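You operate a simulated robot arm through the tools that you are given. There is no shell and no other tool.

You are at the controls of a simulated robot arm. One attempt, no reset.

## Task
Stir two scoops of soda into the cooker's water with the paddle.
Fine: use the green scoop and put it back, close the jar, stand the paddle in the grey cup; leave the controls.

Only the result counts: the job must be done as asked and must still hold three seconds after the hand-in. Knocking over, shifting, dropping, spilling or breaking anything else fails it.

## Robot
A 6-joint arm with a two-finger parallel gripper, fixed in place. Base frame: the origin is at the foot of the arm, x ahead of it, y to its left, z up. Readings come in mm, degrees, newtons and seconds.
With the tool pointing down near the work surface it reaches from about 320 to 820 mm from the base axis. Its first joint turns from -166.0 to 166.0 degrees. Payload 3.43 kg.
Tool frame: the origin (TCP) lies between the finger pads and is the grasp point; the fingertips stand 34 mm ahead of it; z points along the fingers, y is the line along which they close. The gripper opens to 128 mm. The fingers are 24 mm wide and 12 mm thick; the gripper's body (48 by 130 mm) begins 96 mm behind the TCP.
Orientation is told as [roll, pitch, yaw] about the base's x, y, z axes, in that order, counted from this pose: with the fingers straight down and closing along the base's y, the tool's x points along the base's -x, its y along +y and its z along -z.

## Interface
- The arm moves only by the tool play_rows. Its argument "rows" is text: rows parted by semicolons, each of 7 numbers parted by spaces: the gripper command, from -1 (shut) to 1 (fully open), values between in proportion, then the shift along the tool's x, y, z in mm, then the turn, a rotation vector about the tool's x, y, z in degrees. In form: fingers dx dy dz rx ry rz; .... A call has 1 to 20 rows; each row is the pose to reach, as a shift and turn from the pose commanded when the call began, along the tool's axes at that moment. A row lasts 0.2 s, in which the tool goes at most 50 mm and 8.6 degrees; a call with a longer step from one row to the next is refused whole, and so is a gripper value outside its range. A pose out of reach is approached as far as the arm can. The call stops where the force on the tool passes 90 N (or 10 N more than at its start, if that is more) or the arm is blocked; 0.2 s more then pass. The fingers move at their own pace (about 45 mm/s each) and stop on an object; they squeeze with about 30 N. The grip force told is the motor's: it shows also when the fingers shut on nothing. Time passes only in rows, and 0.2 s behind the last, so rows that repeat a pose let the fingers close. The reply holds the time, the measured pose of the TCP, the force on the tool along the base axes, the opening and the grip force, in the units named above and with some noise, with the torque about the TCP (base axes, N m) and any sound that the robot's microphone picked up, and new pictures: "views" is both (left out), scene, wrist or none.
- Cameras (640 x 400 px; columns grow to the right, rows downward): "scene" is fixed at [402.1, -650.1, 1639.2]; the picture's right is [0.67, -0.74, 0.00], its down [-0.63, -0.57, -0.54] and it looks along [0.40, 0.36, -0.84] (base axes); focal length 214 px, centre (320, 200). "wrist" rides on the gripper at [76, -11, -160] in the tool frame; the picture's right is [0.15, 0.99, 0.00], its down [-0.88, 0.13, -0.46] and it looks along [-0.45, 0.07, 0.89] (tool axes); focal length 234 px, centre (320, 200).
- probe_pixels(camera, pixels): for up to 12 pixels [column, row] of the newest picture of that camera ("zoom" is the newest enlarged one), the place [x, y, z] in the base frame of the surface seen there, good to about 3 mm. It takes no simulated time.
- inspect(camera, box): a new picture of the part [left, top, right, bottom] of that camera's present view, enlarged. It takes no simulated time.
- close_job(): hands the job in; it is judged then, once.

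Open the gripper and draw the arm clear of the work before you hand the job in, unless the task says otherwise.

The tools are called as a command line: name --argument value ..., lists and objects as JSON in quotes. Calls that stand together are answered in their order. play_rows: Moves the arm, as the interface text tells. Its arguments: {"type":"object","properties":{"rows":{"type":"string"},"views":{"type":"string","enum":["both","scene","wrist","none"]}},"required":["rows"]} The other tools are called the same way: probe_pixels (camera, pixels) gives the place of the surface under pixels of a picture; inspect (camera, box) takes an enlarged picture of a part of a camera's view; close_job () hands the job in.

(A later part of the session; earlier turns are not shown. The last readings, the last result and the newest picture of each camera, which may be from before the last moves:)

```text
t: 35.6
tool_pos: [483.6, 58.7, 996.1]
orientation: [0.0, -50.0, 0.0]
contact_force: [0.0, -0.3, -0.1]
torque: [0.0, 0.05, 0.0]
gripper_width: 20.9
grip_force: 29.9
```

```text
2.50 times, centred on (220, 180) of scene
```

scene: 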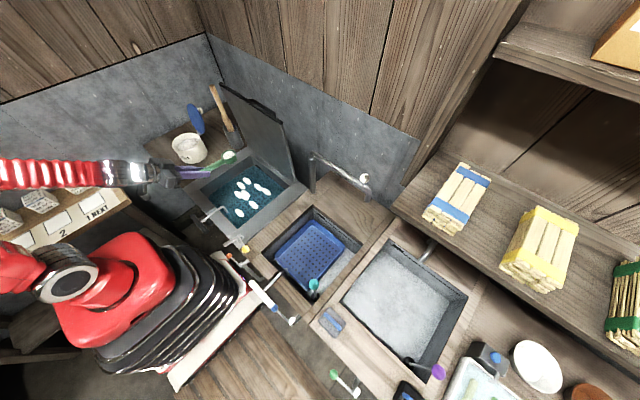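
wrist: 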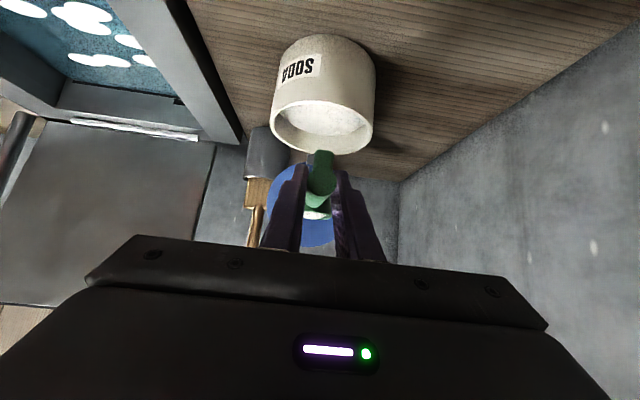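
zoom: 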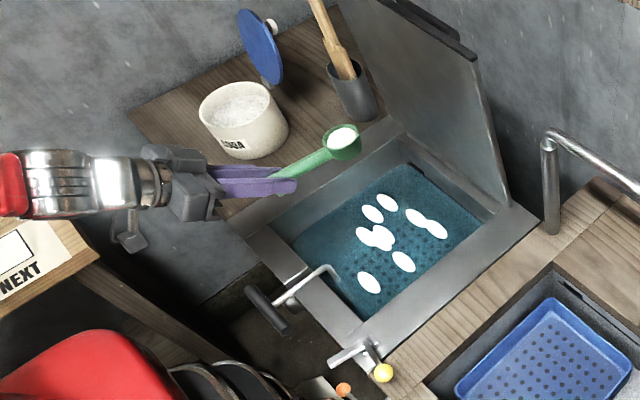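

The bowl is full over the water again; I tip it the same way.

play_rows --rows "-1 13 -1 12 0 7.5 0;-1 26 -2 25 0 15 0;-1 39 -4 37 0 22.5 0;-1 52.6 -5 49.4 0 30 0;-1 45 -6 54 0 37.5 0;-1 37 -8 59 0 45 0;-1 29 -9 64 0 52.5 0;-1 21.6 -10 69 0 60 0;-1 14 -10 75 0 67.5 0;-1 7 -10 80 0 75 0;-1 7 -10 80 0 80 0;-1 7 -10 80 0 80 0" --views "both"

inspect --camera "scene" --box '[140, 100, 300, 260]'

```text
t: 38.2
tool_pos: [541.9, 49.1, 939.8]
orientation: [-0.1, 30.1, 0.1]
contact_force: [0.1, 0.1, -0.8]
torque: [-0.01, -0.01, 0.02]
gripper_width: 21.0
grip_force: 30.2
out of reach, approached as far as the arm can: row 1, 2
```

scene: 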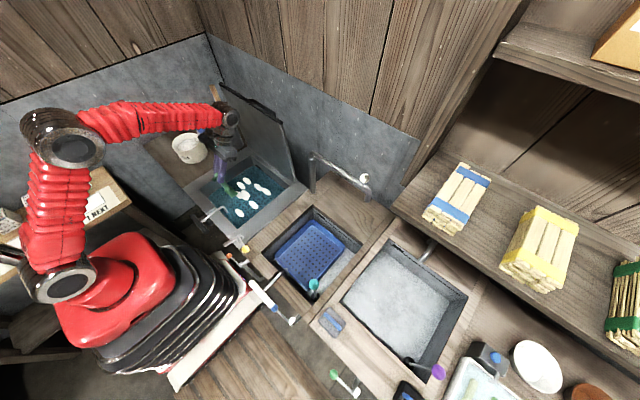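
wrist: 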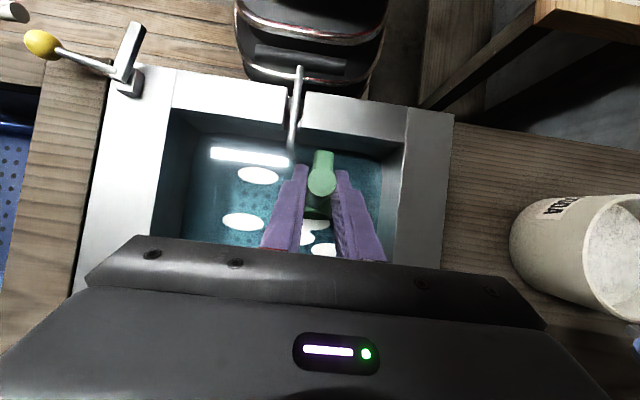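

```text
2.50 times, centred on (220, 180) of scene
```

zoom: 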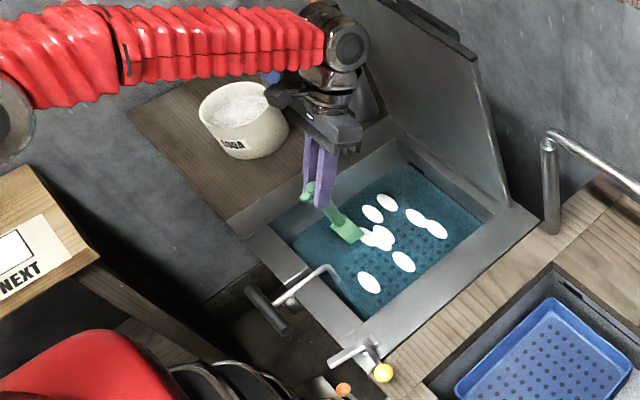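

Second load tipped. I'll raise the scoop, level it and carry it back above its resting spot, checking that the bowl is empty.

play_rows --rows "-1 11 0 -19 0 0 0;-1 23 0 -39 0 0 0;-1 34 0 -58 0 0 0;-1 45 0 -78 0 0 0;-1 50 10 -76 0 -6 0;-1 57 30 -72 0 -13 0;-1 64 52 -67 0 -20 0;-1 71 76 -63 0 -27 0;-1 79 100 -58 0 -34 0;-1 86 124 -54 0 -41 0;-1 93 148 -50 0 -48 0;-1 100 172 -45 0 -56 0;-1 109 195 -41 0 -64 0;-1 118 215 -36 0 -72 0;-1 127.3 230 -30.4 0 -80 0;-1 127.3 236 -30.4 0 -80 0;-1 127.3 236 -30.4 0 -80 0;-1 127.3 236 -30.4 0 -80 0" --views "both"

inspect --camera "scene" --box '[140, 100, 300, 260]'

```text
t: 42.0
tool_pos: [448.2, 285.1, 1029.7]
orientation: [0.0, -50.0, 0.0]
contact_force: [-0.2, -1.4, 0.4]
torque: [0.02, 0.06, -0.04]
gripper_width: 20.8
grip_force: 30.2
```

scene: 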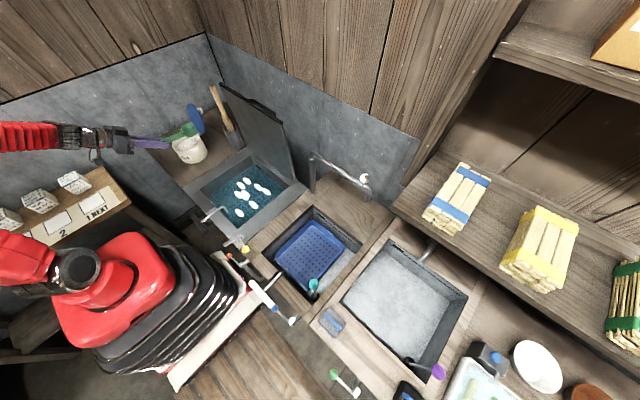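
wrist: 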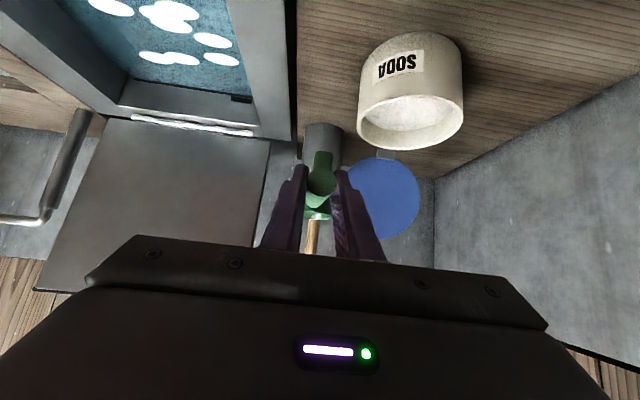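

```text
2.50 times, centred on (220, 180) of scene
```

zoom: 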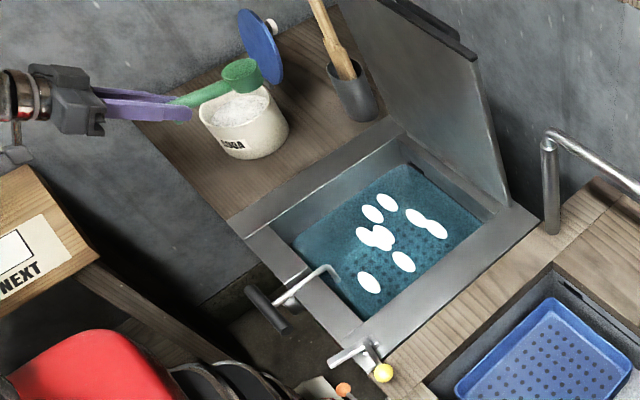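

Bowl is empty (zoom 240,70). Lowering to about 12 mm above the resting pose to check the scoop's attitude.

play_rows --rows "-1 20 0 17 0 0 0;-1 45 0 38 0 0 0;-1 70 0 59 0 0 0;-1 95 0 79 0 0 0;-1 120 0 100 0 0 0;-1 133 0 111 0 0 0;-1 139 0 116 0 0 0;-1 139 0 116 0 0 0;-1 139 0 116 0 0 0" --views "both"

inspect --camera "scene" --box '[140, 100, 260, 190]'

inspect --camera "wrist" --box '[240, 90, 420, 260]'

```text
t: 44.0
tool_pos: [448.5, 285.6, 846.9]
orientation: [0.0, -50.1, 0.0]
contact_force: [-0.2, -0.2, -0.2]
torque: [0.01, 0.04, -0.03]
gripper_width: 21.0
grip_force: 30.7
```

scene: 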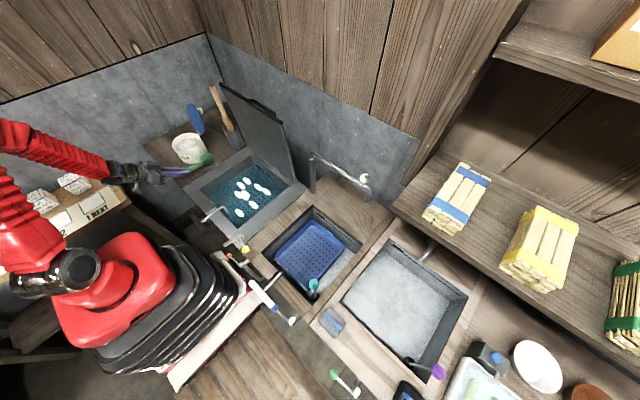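
wrist: 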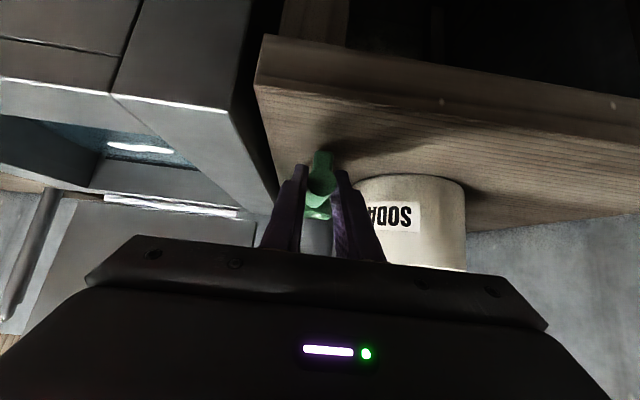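

```text
4.44 times, centred on (200, 145) of scene
```

zoom: 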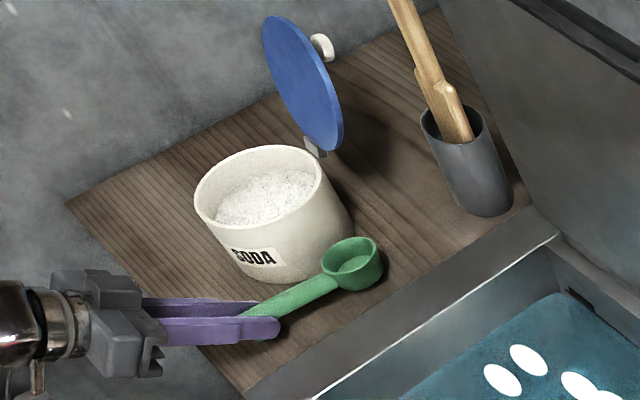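

```text
2.35 times, centred on (330, 175) of wrist
```

zoom: 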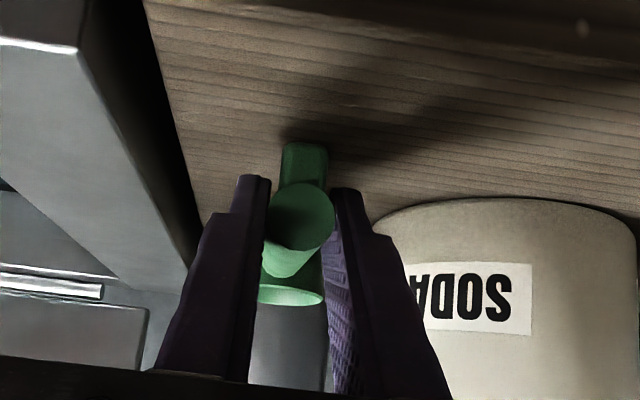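

The scoop hangs level about 10 mm above the shelf. Lowering the last 10 mm gently, watching the force.

play_rows --rows "-1 2.5 -0.4 1.7 0 0 0;-1 5 -0.6 3.3 0 0 0;-1 7 -0.7 4.6 0 0 0;-1 8.8 -0.8 5.8 0 0 0;-1 8.8 -0.8 5.8 0 0 0" --views "wrist"

```text
t: 45.2
tool_pos: [446.6, 284.4, 837.8]
orientation: [0.0, -50.0, 0.0]
contact_force: [-0.8, 1.0, -0.4]
torque: [-0.03, 0.05, -0.04]
gripper_width: 20.7
grip_force: 30.5
```

wrist: 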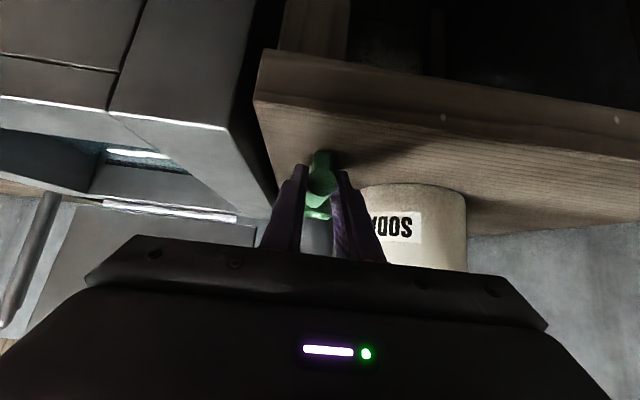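

At 837.8, within noise of the original height. I'll press 1 mm more to make sure it's seated, then check the force.

play_rows --rows "-1 0.4 0 0.3 0 0 0;-1 0.8 0 0.7 0 0 0;-1 0.8 0 0.7 0 0 0" --views "none"

```text
t: 46.0
tool_pos: [447.3, 284.7, 837.0]
orientation: [0.0, -49.9, 0.0]
contact_force: [-0.8, 0.3, -0.1]
torque: [-0.02, 0.04, -0.05]
gripper_width: 20.6
grip_force: 30.2
```

Still no contact force, so I go another 1 mm down.

play_rows --rows "-1 0.4 0 0.3 0 0 0;-1 0.8 0 0.7 0 0 0;-1 0.8 0 0.7 0 0 0" --views "none"

probe_pixels --camera "wrist" --pixels '[[322, 165], [322, 180]]'

```text
t: 46.8
tool_pos: [447.5, 283.6, 836.4]
orientation: [0.1, -50.1, -0.1]
contact_force: [0.3, 2.2, 5.9]
torque: [0.12, 0.0, 0.0]
gripper_width: 20.5
grip_force: 29.6
```

```text
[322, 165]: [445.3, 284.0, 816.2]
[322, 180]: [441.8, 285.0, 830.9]
```

Contact is felt (5.9 N up), so the scoop is seated. Opening the fingers to release it.

play_rows --rows "-0.55 0 0 0 0 0 0;-0.2 0 0 0 0 0 0;-0.2 0 0 0 0 0 0;-0.2 0 0 0 0 0 0" --views "both"

inspect --camera "wrist" --box '[240, 90, 420, 260]'

```text
t: 47.8
tool_pos: [446.4, 285.0, 836.6]
orientation: [0.0, -50.0, 0.0]
contact_force: [0.5, -0.7, -0.4]
torque: [0.02, -0.02, 0.0]
gripper_width: 51.4
grip_force: 0.0
```

scene: 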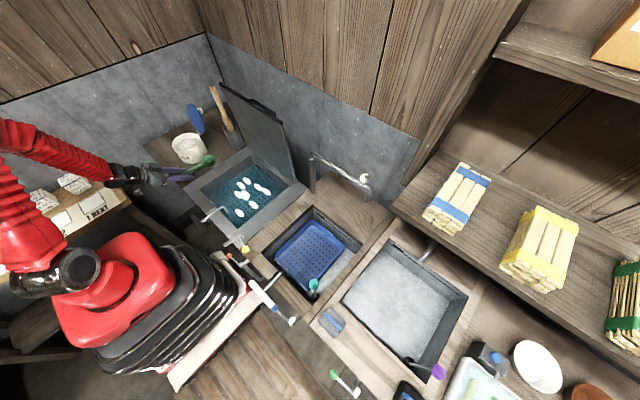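
wrist: 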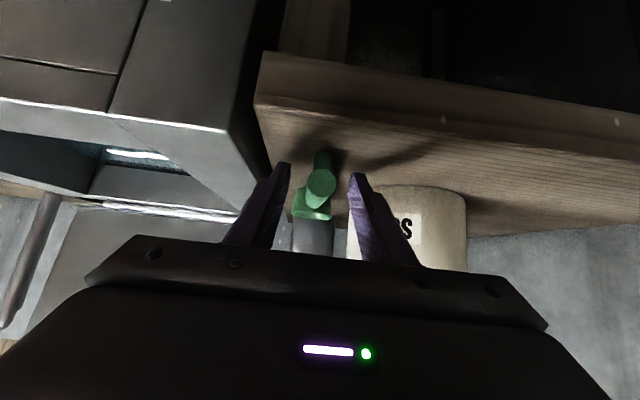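

```text
2.35 times, centred on (330, 175) of wrist
```

zoom: 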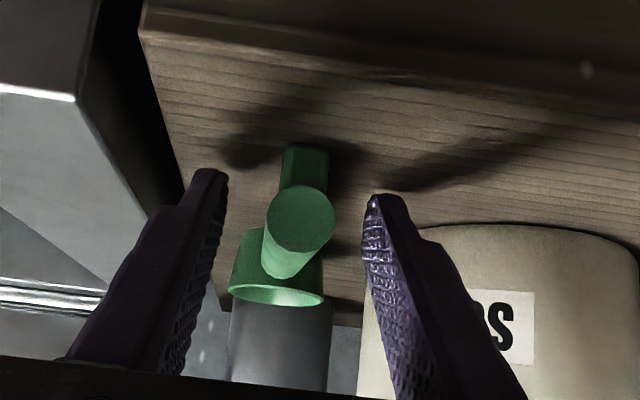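

The scoop looks exactly as it did originally. I withdraw the fingers back along their axis, then go up.

play_rows --rows "-0.2 0 0 -15 0 0 0;-0.2 0 0 -35 0 0 0;-0.2 0 0 -60 0 0 0;-0.2 -25 0 -81 0 0 0;-0.2 -55 0 -106 0 0 0;-0.2 -85 0 -131 0 0 0;-0.2 -115 0 -156 0 0 0;-0.2 -142 0 -179 0 0 0;-0.2 -142 0 -179 0 0 0" --views "both"

inspect --camera "scene" --box '[140, 100, 260, 190]'

inspect --camera "wrist" --box '[250, 50, 500, 260]'

```text
t: 49.8
tool_pos: [401.9, 281.0, 1060.6]
orientation: [0.1, -50.0, 0.0]
contact_force: [-0.4, -0.8, -0.1]
torque: [0.04, 0.0, 0.0]
gripper_width: 51.0
grip_force: 0.1
```

scene: 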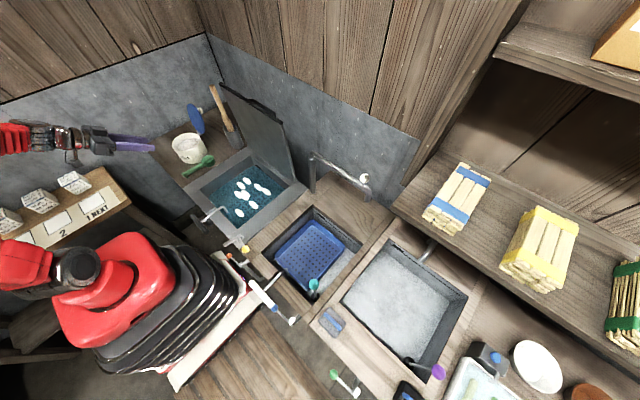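
wrist: 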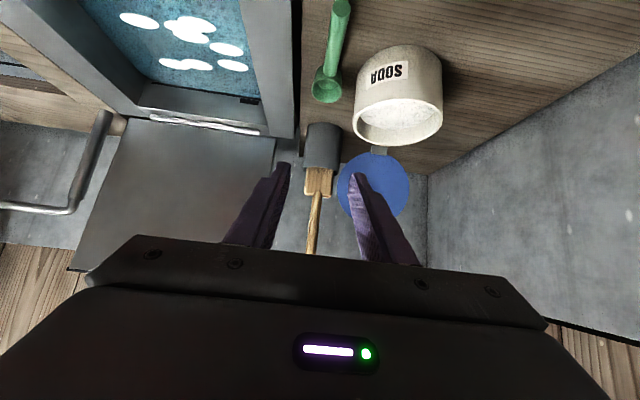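

```text
4.44 times, centred on (200, 145) of scene
```

zoom: 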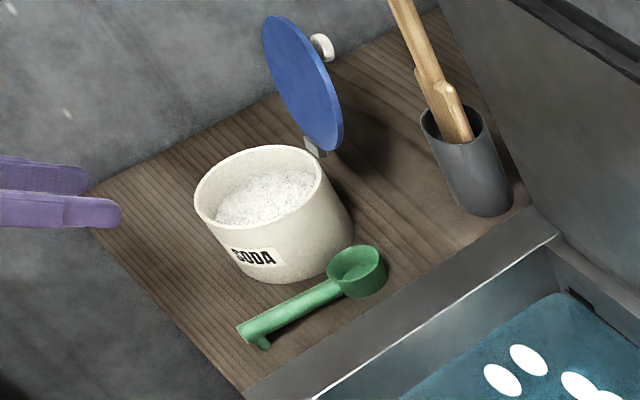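

```text
1.90 times, centred on (375, 155) of wrist
```

zoom: 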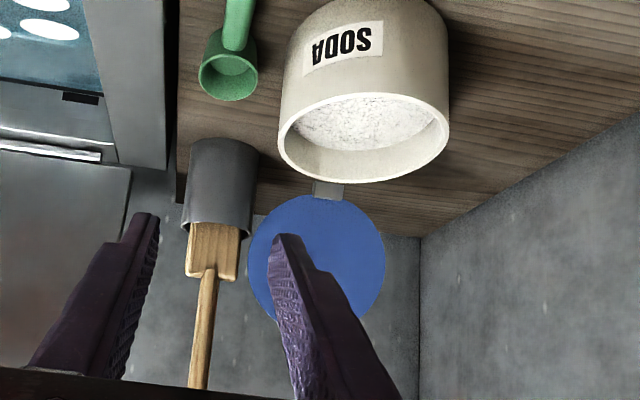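

The scoop is back on the shelf. Before closing the jar lid I probe the knob and the lid edge.

probe_pixels --camera "scene" --pixels '[[200, 110], [201, 111], [199, 109], [202, 110], [195, 107], [190, 105], [203, 130], [189, 106], [196, 104], [192, 104]]'

probe_pixels --camera "wrist" --pixels '[[375, 155], [375, 165], [400, 210], [375, 215], [345, 200], [408, 185], [343, 185], [381, 151], [385, 150], [375, 151], [400, 150], [360, 140]]'

```text
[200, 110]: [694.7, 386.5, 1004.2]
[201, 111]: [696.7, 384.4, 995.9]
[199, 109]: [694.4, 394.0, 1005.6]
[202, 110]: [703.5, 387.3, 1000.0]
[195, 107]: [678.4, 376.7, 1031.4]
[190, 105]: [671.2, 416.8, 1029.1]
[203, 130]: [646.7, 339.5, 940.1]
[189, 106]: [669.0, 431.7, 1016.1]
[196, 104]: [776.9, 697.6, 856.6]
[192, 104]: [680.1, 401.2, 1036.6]
```

```text
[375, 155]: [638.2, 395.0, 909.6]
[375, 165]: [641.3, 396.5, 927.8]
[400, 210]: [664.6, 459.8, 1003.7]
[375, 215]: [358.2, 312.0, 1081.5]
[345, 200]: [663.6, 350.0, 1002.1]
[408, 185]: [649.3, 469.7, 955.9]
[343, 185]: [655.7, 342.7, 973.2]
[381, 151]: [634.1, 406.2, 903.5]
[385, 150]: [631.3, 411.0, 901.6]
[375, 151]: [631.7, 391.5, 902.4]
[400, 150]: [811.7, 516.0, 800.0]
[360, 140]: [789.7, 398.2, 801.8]
```

The knob sticks out to about x=703 near z≈1000, so I want a view from above before pushing the lid. Moving up and forward with the fingers closed.

play_rows --rows "-1 -40 5 -30 0 0 0;-1 -75 15 -45 0 5 0;-1 -105 35 -40 0 10 0;-1 -130 60 -25 0 15 0;-1 -160 85 -5 0 20 0;-1 -185 105 15 0 25 0;-1 -210 128 40 0 30 0;-1 -234 149 62 0 35 0;-1 -234 149 62 0 35 0;-1 -234 149 62 0 35 0" --views "both"

inspect --camera "wrist" --box '[230, 60, 430, 250]'

```text
refused: row 1 steps farther than a row can; nothing moved
```

```text
2.11 times, centred on (330, 155) of wrist
```

zoom: 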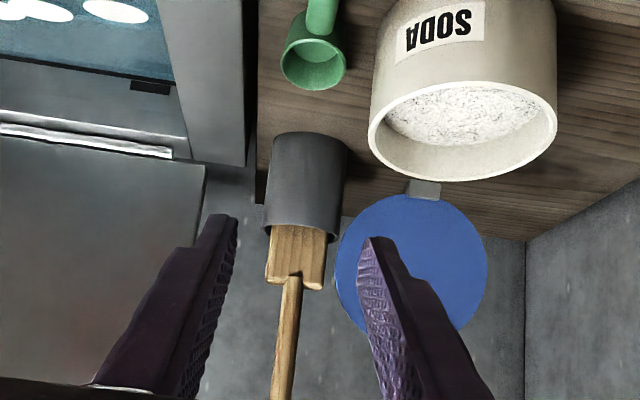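

The first step was about 50.2 mm, just over the limit; I resend with smaller steps.

play_rows --rows "-1 -30 3 -25 0 0 0;-1 -60 10 -40 0 4 0;-1 -85 25 -42 0 8 0;-1 -110 48 -30 0 13 0;-1 -135 70 -15 0 18 0;-1 -160 92 3 0 23 0;-1 -185 112 22 0 28 0;-1 -210 132 42 0 32 0;-1 -234 149 62 0 35 0;-1 -234 149 62 0 35 0;-1 -234 149 62 0 35 0" --views "both"

inspect --camera "wrist" --box '[230, 60, 430, 250]'

```text
t: 52.2
tool_pos: [600.1, 433.6, 1199.6]
orientation: [-0.1, -14.9, 0.0]
contact_force: [0.0, 0.1, 0.1]
torque: [-0.01, 0.0, -0.01]
gripper_width: 0.0
grip_force: 29.8
```

scene: 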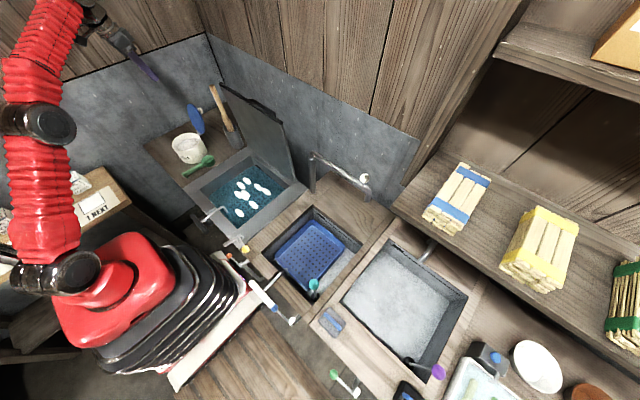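
wrist: 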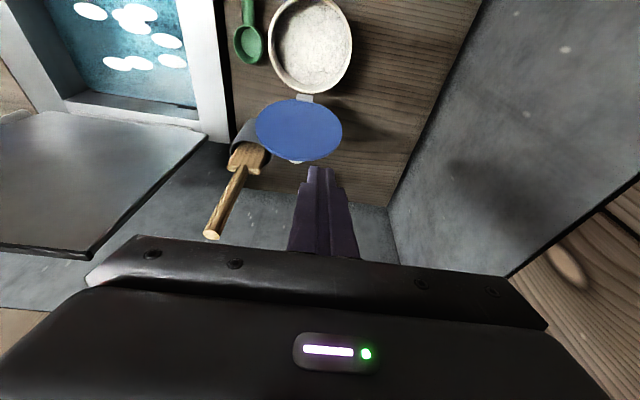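

```text
2.11 times, centred on (330, 155) of wrist
```

zoom: 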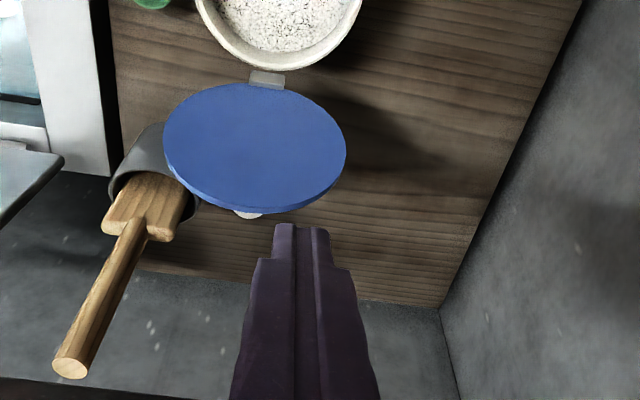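

The knob is small (about 25 mm, at zoom 247,215) near y≈397. I'll push the lid beside it at y≈445: first move above and behind the lid.

play_rows --rows "-1 -24 4 20 0 0 0;-1 -48 8 45 0 0 0;-1 -71 11.4 75 0 0 0;-1 -71 11.4 102 0 0 0;-1 -71 11.4 102 0 0 0" --views "both"

inspect --camera "scene" --box '[120, 60, 280, 200]'

inspect --camera "wrist" --box '[230, 60, 430, 250]'

```text
t: 53.4
tool_pos: [675.0, 434.8, 1109.9]
orientation: [-0.1, -15.0, 0.0]
contact_force: [-0.3, 0.0, -0.3]
torque: [-0.01, 0.01, -0.01]
gripper_width: 0.2
grip_force: 30.0
out of reach, approached as far as the arm can: row 1, 2, 3, 4, 5
```

scene: 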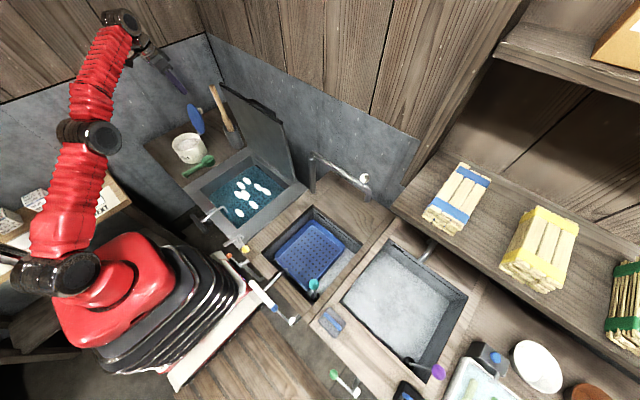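
wrist: 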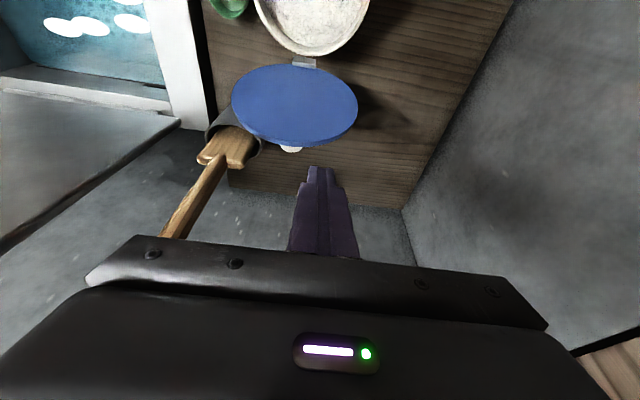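

```text
2.86 times, centred on (200, 130) of scene
```

zoom: 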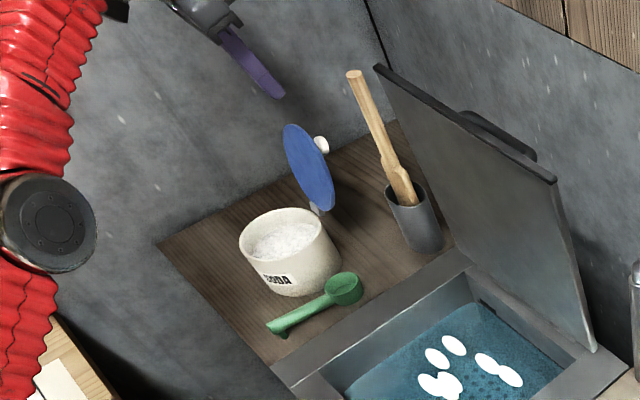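

```text
2.11 times, centred on (330, 155) of wrist
```

zoom: 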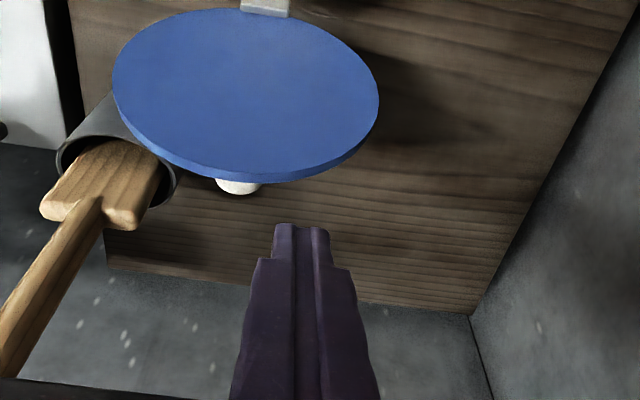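

The reach limit is near x=675 with this tilt. I increase the forward tilt to 30°, which brings the wrist in, then go behind the lid's upper edge partway down.

play_rows --rows "-1 0 0 0 0 -7.5 0;-1 0 3 0 0 -15 0;-1 -10 6 8 0 -15 0;-1 -17.4 10 20 0 -15 0;-1 -13 10 38 0 -15 0;-1 -8.3 10 54 0 -15 0;-1 -8.3 10 54 0 -15 0" --views "both"

inspect --camera "scene" --box '[140, 70, 260, 170]'

inspect --camera "wrist" --box '[230, 60, 430, 250]'

```text
t: 55.0
tool_pos: [694.8, 444.4, 1061.5]
orientation: [0.1, -30.0, 0.0]
contact_force: [-0.4, 0.4, 0.6]
torque: [0.01, 0.03, -0.01]
gripper_width: 0.0
grip_force: 29.6
```

scene: 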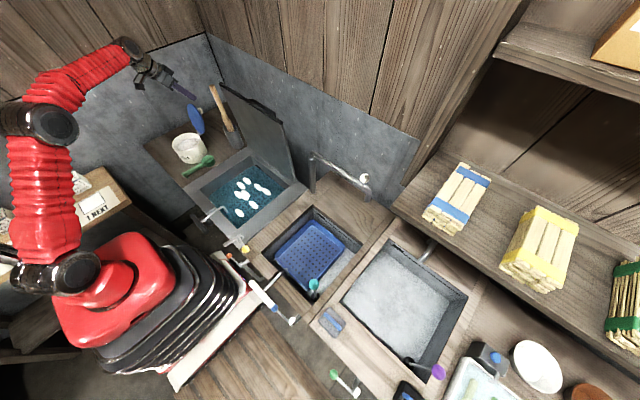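
wrist: 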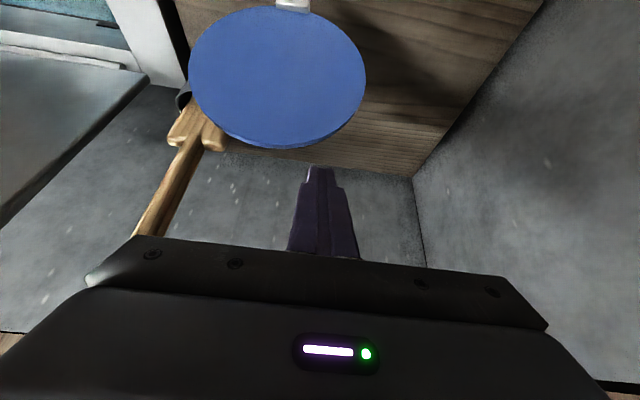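

```text
4.00 times, centred on (200, 120) of scene
```

zoom: 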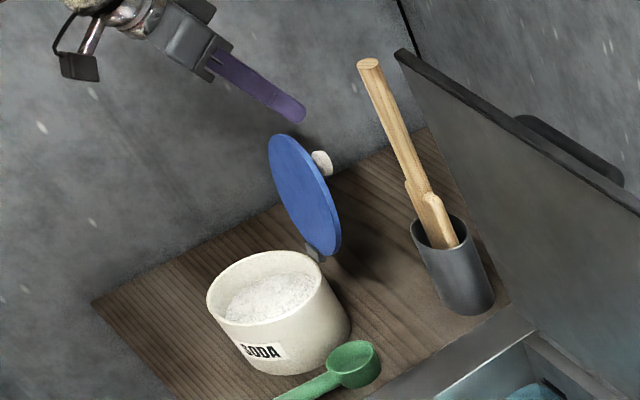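

```text
2.11 times, centred on (330, 155) of wrist
```

zoom: 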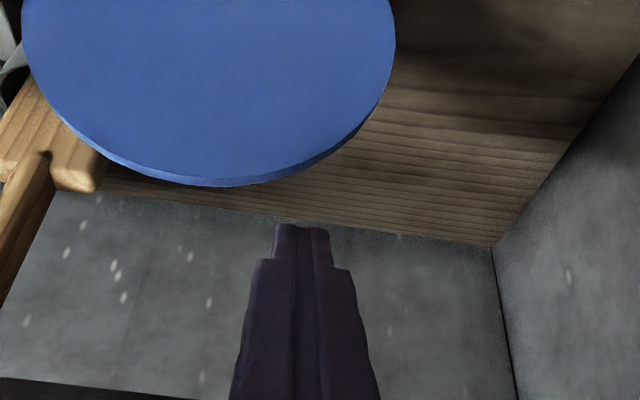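

The finger is just behind the lid's top edge. I lower it about 34 mm, then pull toward the robot to bring the lid up to vertical.

play_rows --rows "-1 6.8 0 15.7 0 0 0;-1 14.4 0 30.9 0 0 0;-1 14.4 0 30.9 0 0 0;-1 23 0 26.5 0 0 0;-1 32.5 0 22.2 0 0 0;-1 40 0 18 0 0 0;-1 48 0 13.5 0 0 0;-1 56 0 9.2 0 0 0;-1 56 0 9.2 0 0 0" --views "both"

inspect --camera "scene" --box '[140, 70, 260, 170]'

```text
t: 57.0
tool_pos: [652.3, 442.4, 1031.0]
orientation: [0.4, -30.5, -0.2]
contact_force: [0.1, 16.2, 40.6]
torque: [-0.7, 0.61, -0.3]
gripper_width: 0.0
grip_force: 30.4
```

scene: 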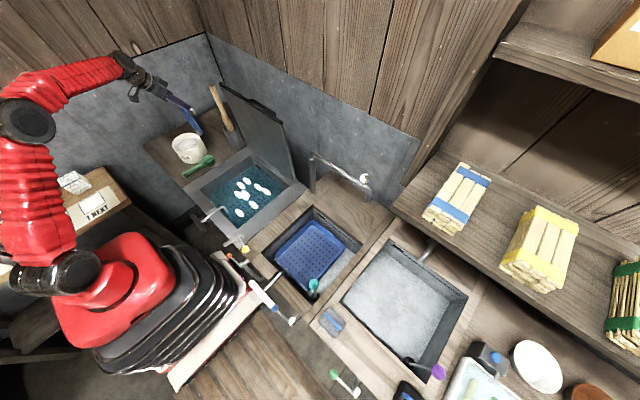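
wrist: 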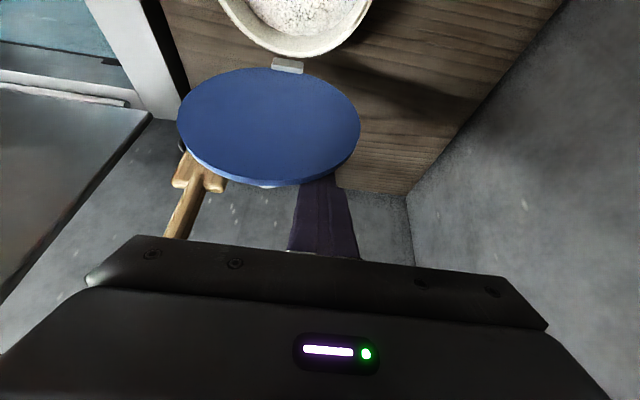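

```text
4.00 times, centred on (200, 120) of scene
```

zoom: 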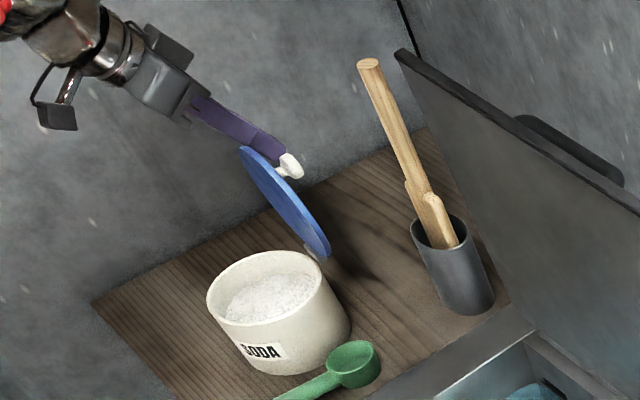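

There's 40 N upward on the finger, so the lid edge is wedging under it. I'll measure the lid's present angle before going on.

probe_pixels --camera "wrist" --pixels '[[270, 80], [270, 125], [270, 175], [185, 125], [355, 125], [290, 65], [300, 180], [345, 150], [290, 20], [340, 50], [268, 187], [320, 172]]'

inspect --camera "scene" --box '[170, 85, 230, 145]'

inspect --camera "wrist" --box '[230, 90, 400, 260]'

```text
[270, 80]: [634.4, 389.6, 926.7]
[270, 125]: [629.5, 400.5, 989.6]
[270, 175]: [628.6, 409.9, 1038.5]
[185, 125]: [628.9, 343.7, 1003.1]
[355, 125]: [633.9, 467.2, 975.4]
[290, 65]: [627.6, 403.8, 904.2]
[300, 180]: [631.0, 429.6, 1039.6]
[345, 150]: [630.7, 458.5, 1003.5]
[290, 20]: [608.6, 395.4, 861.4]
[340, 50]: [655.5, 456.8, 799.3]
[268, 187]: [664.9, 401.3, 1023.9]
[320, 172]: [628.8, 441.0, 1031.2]
```

```text
6.67 times, centred on (200, 115) of scene
```

zoom: 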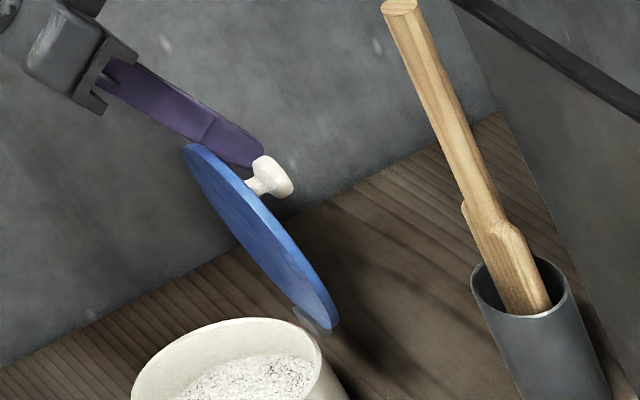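

```text
2.35 times, centred on (315, 175) of wrist
```

zoom: 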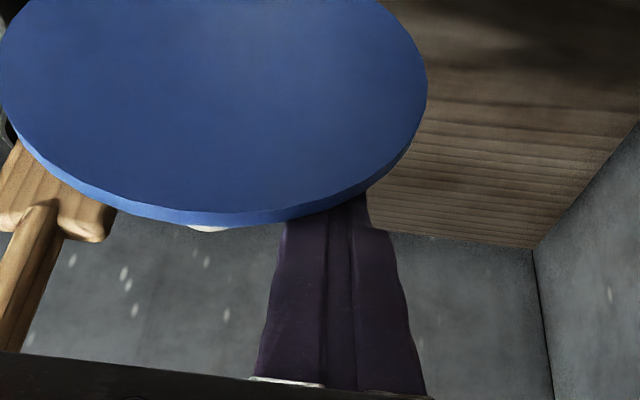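

The lid is now upright (front face x≈630 from z 905 to 1039) and the finger is pressing on its rim. I'll ease up about 6 mm and keep drawing toward the robot along the lid's arc.

play_rows --rows "-1 2 0 -7 0 0 0;-1 5.7 0 -10.2 0 0 0;-1 13 0 -13.5 0 0 0;-1 20 0 -16.5 0 0 0;-1 28 0 -19.6 0 0 0;-1 28 0 -19.6 0 0 0" --views "both"

inspect --camera "scene" --box '[160, 85, 240, 165]'

```text
t: 58.4
tool_pos: [618.6, 442.5, 1027.5]
orientation: [0.0, -30.0, 0.0]
contact_force: [-0.1, -0.5, -0.2]
torque: [0.01, 0.0, 0.0]
gripper_width: 0.2
grip_force: 30.3
```

scene: 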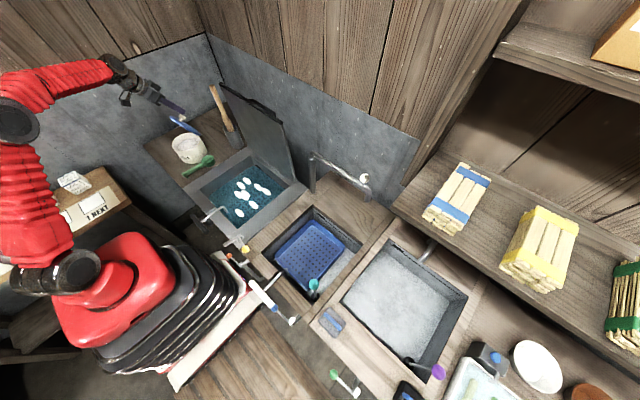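
wrist: 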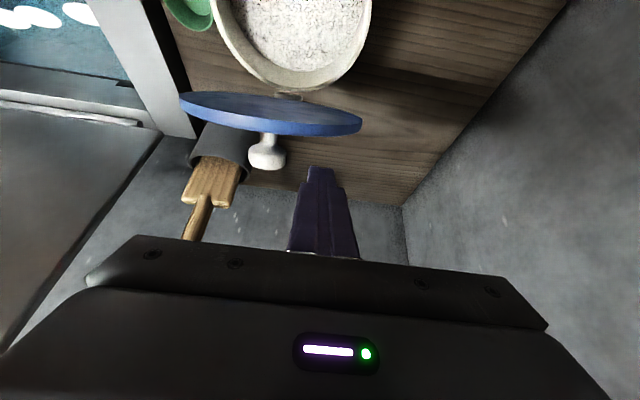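

```text
5.00 times, centred on (200, 125) of scene
```

zoom: 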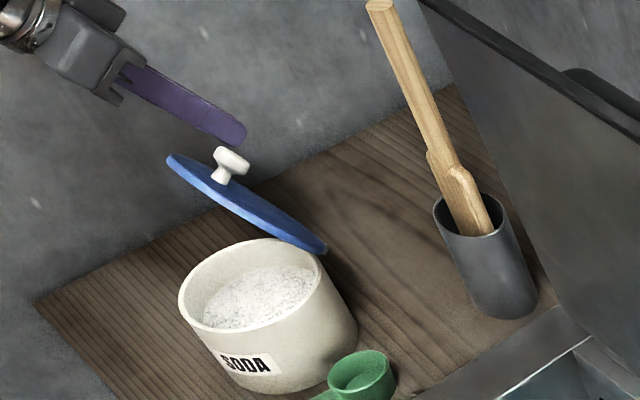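

The lid tipped past vertical and is now about half closed with no contact on the finger. I'll wait a moment to see whether it keeps falling.

play_rows --rows "-1 0 0 0 0 0 0;-1 0 0 0 0 0 0;-1 0 0 0 0 0 0;-1 0 0 0 0 0 0" --views "both"

inspect --camera "scene" --box '[160, 85, 240, 165]'

```text
t: 59.4
tool_pos: [619.0, 442.4, 1027.5]
orientation: [0.0, -30.1, 0.1]
contact_force: [-0.6, -0.6, -0.3]
torque: [0.02, -0.01, 0.0]
gripper_width: 0.1
grip_force: 29.8
```

scene: 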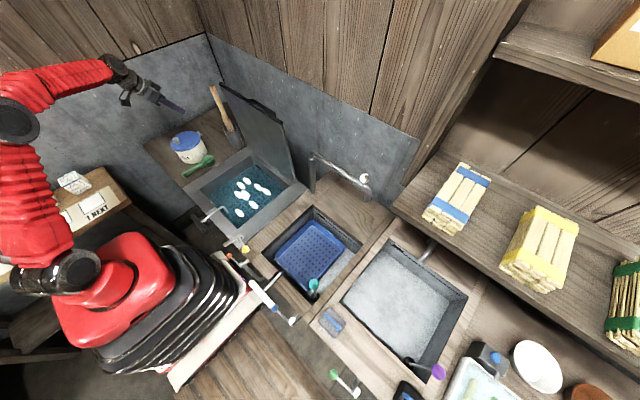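
wrist: 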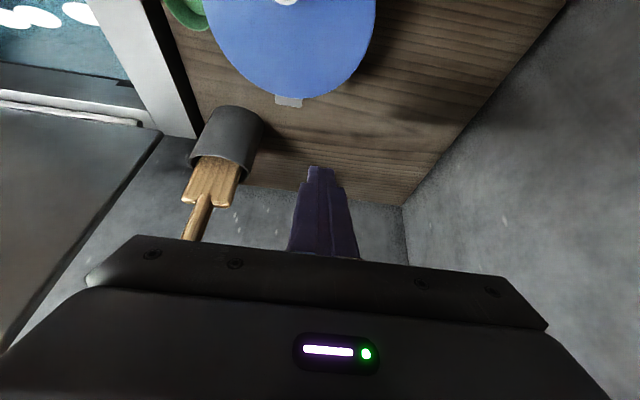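

```text
5.00 times, centred on (200, 125) of scene
```

zoom: 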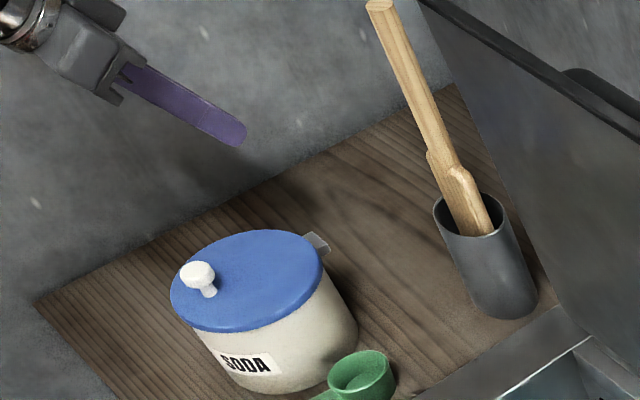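

The lid dropped shut onto the jar. I'll verify it's flat, and probe the paddle for the next grasp.

probe_pixels --camera "zoom" --pixels '[[240, 245], [250, 310], [300, 260], [190, 310], [200, 270], [250, 285], [290, 345], [195, 335], [260, 395], [365, 375], [310, 240], [270, 270]]'

probe_pixels --camera "zoom" --pixels '[[378, 6], [392, 45], [405, 80], [418, 115], [432, 150], [450, 185], [468, 220], [440, 165], [438, 205], [500, 210], [470, 235], [490, 300]]'

```text
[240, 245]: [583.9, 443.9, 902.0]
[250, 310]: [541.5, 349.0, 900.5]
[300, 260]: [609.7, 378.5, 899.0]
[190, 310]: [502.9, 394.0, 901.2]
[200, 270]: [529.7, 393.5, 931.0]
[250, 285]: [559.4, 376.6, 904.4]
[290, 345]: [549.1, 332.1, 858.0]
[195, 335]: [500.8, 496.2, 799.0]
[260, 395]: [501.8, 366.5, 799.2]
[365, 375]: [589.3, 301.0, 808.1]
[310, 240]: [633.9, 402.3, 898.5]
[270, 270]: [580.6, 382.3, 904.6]
```

```text
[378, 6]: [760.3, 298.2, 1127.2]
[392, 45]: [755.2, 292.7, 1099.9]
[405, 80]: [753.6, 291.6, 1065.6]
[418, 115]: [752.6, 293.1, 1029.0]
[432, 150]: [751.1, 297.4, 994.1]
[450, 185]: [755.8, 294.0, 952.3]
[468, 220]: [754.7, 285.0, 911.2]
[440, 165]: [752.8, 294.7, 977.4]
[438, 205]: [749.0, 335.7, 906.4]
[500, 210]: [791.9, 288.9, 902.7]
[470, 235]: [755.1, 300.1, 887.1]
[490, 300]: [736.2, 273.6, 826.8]
```

The lid is flat at z≈901–904, so the jar is closed. Next is the paddle: I move to a pre-grasp point in front of its handle (axis ≈(760,299)) with the tool tilted 60° forward and fingers open about 51 mm.

play_rows --rows "-1 -20 0 -25 0 0 0;-1 -40 -5 -50 0 0 0;-1 -60 -15 -75 0 -5 0;-0.2 -80 -40 -92 0 -10 0;-0.2 -85.5 -70 -92 0 -15 0;-0.2 -85.5 -100 -92 0 -20 0;-0.2 -85.5 -125 -92 0 -25 0;-0.2 -85.5 -142 -92 0 -30 0;-0.2 -85.5 -142 -92 0 -30 0;-0.2 -85.5 -142 -92 0 -30 0" --views "both"

inspect --camera "wrist" --box '[230, 60, 430, 250]'

inspect --camera "scene" --box '[140, 60, 280, 190]'

```text
t: 61.6
tool_pos: [646.6, 303.9, 1150.3]
orientation: [-0.1, -60.0, 0.0]
contact_force: [0.2, -0.7, -0.1]
torque: [0.01, 0.01, -0.03]
gripper_width: 51.1
grip_force: 0.1
```

scene: 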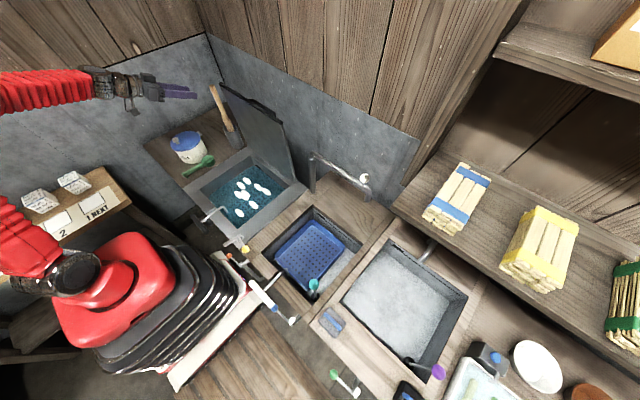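
wrist: 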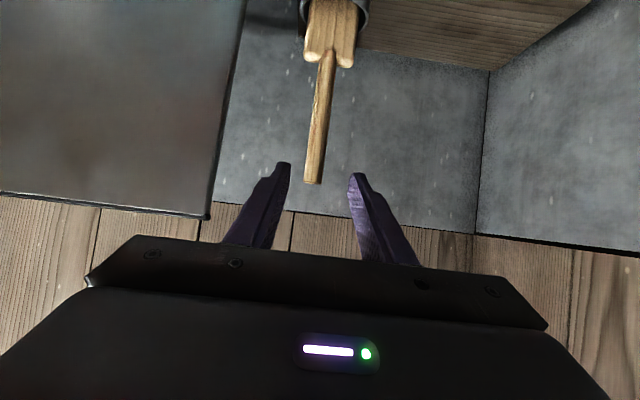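

```text
2.11 times, centred on (330, 155) of wrist
```

zoom: 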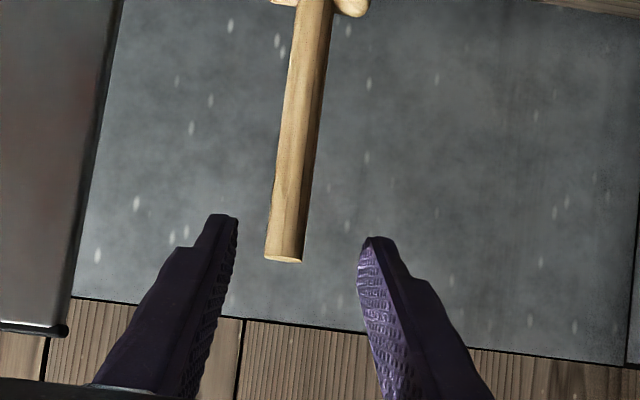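

```text
3.08 times, centred on (210, 125) of scene
```

zoom: 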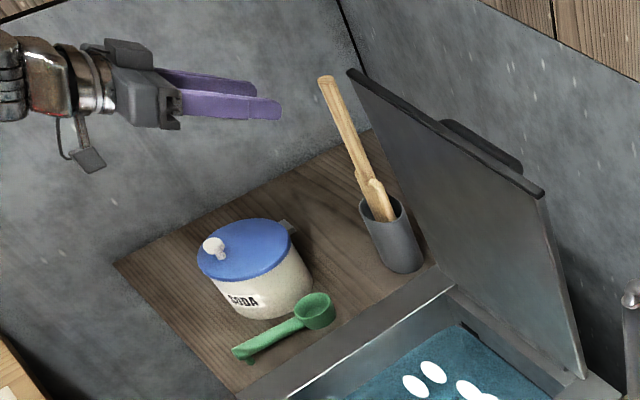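

The handle end appears at wrist (313,180), between the fingers. Probing its edges for exact lateral position.

probe_pixels --camera "wrist" --pixels '[[308, 165], [315, 165], [321, 165], [312, 182], [318, 130], [312, 130], [324, 130], [322, 90], [326, 60], [310, 50], [348, 55], [314, 183]]'

```text
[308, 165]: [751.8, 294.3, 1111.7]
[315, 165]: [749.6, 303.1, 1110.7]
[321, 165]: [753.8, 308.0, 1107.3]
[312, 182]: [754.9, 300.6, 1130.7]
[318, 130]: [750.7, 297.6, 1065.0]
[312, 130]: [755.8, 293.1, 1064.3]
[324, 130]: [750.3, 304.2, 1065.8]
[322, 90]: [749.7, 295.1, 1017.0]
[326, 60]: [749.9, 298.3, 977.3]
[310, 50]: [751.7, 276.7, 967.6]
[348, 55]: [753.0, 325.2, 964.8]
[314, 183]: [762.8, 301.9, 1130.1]
```

Handle axis is (760,300). I advance along the tool axis about 133 mm to straddle it.

play_rows --rows "-0.2 1 0 25 0 0 0;-0.2 2 0 50 0 0 0;-0.2 3 0 75 0 0 0;-0.2 4 0 100 0 0 0;-0.2 4 0 118 0 0 0;-0.2 4 0 133 0 0 0;-0.2 4 0 133 0 0 0;-0.2 4 0 133 0 0 0" --views "both"

inspect --camera "wrist" --box '[230, 60, 430, 250]'

inspect --camera "scene" --box '[140, 60, 280, 190]'

```text
t: 63.4
tool_pos: [759.1, 301.4, 1080.4]
orientation: [0.1, -60.0, 0.0]
contact_force: [0.2, 0.2, -0.2]
torque: [-0.01, -0.01, 0.01]
gripper_width: 51.2
grip_force: 0.0
```

scene: 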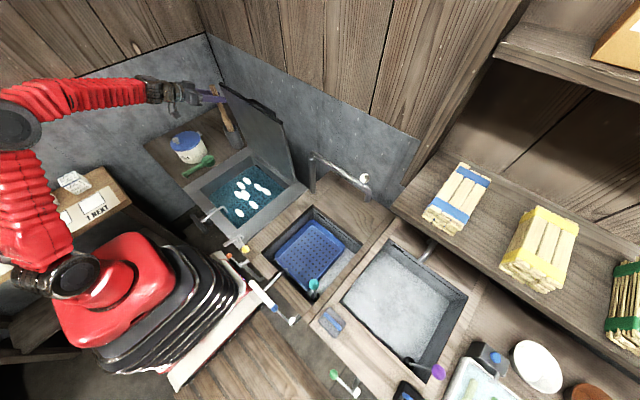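
wrist: 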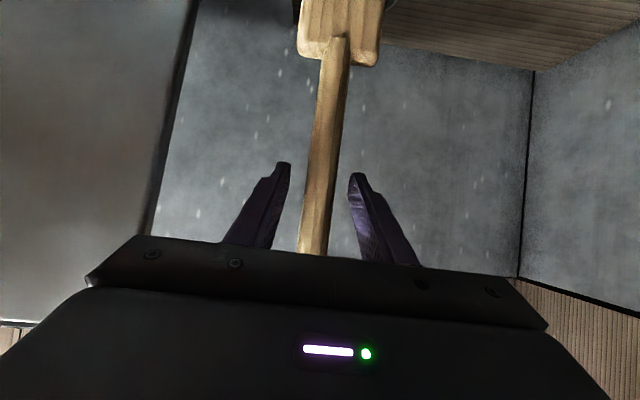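

```text
2.11 times, centred on (330, 155) of wrist
```

zoom: 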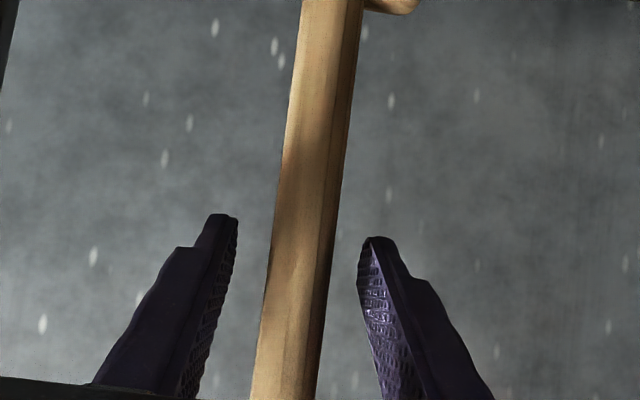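

```text
3.08 times, centred on (210, 125) of scene
```

zoom: 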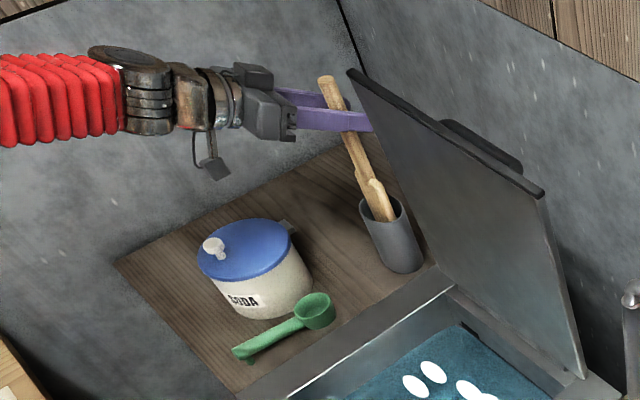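

The fingers straddle the handle. Closing.

play_rows --rows "-1 0 0 0 0 0 0;-1 0 0 0 0 0 0;-1 0 0 0 0 0 0;-1 0 0 0 0 0 0;-1 0 0 0 0 0 0" --views "wrist"

```text
t: 64.6
tool_pos: [759.2, 299.8, 1080.4]
orientation: [0.0, -60.0, 0.0]
contact_force: [-0.3, -0.4, -0.6]
torque: [-0.06, 0.02, 0.01]
gripper_width: 22.2
grip_force: 30.2
```

wrist: 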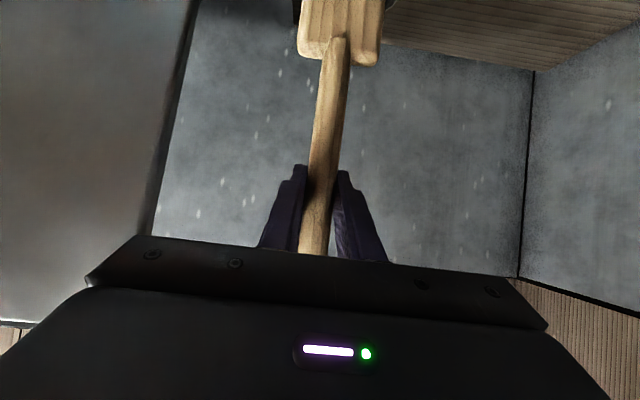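

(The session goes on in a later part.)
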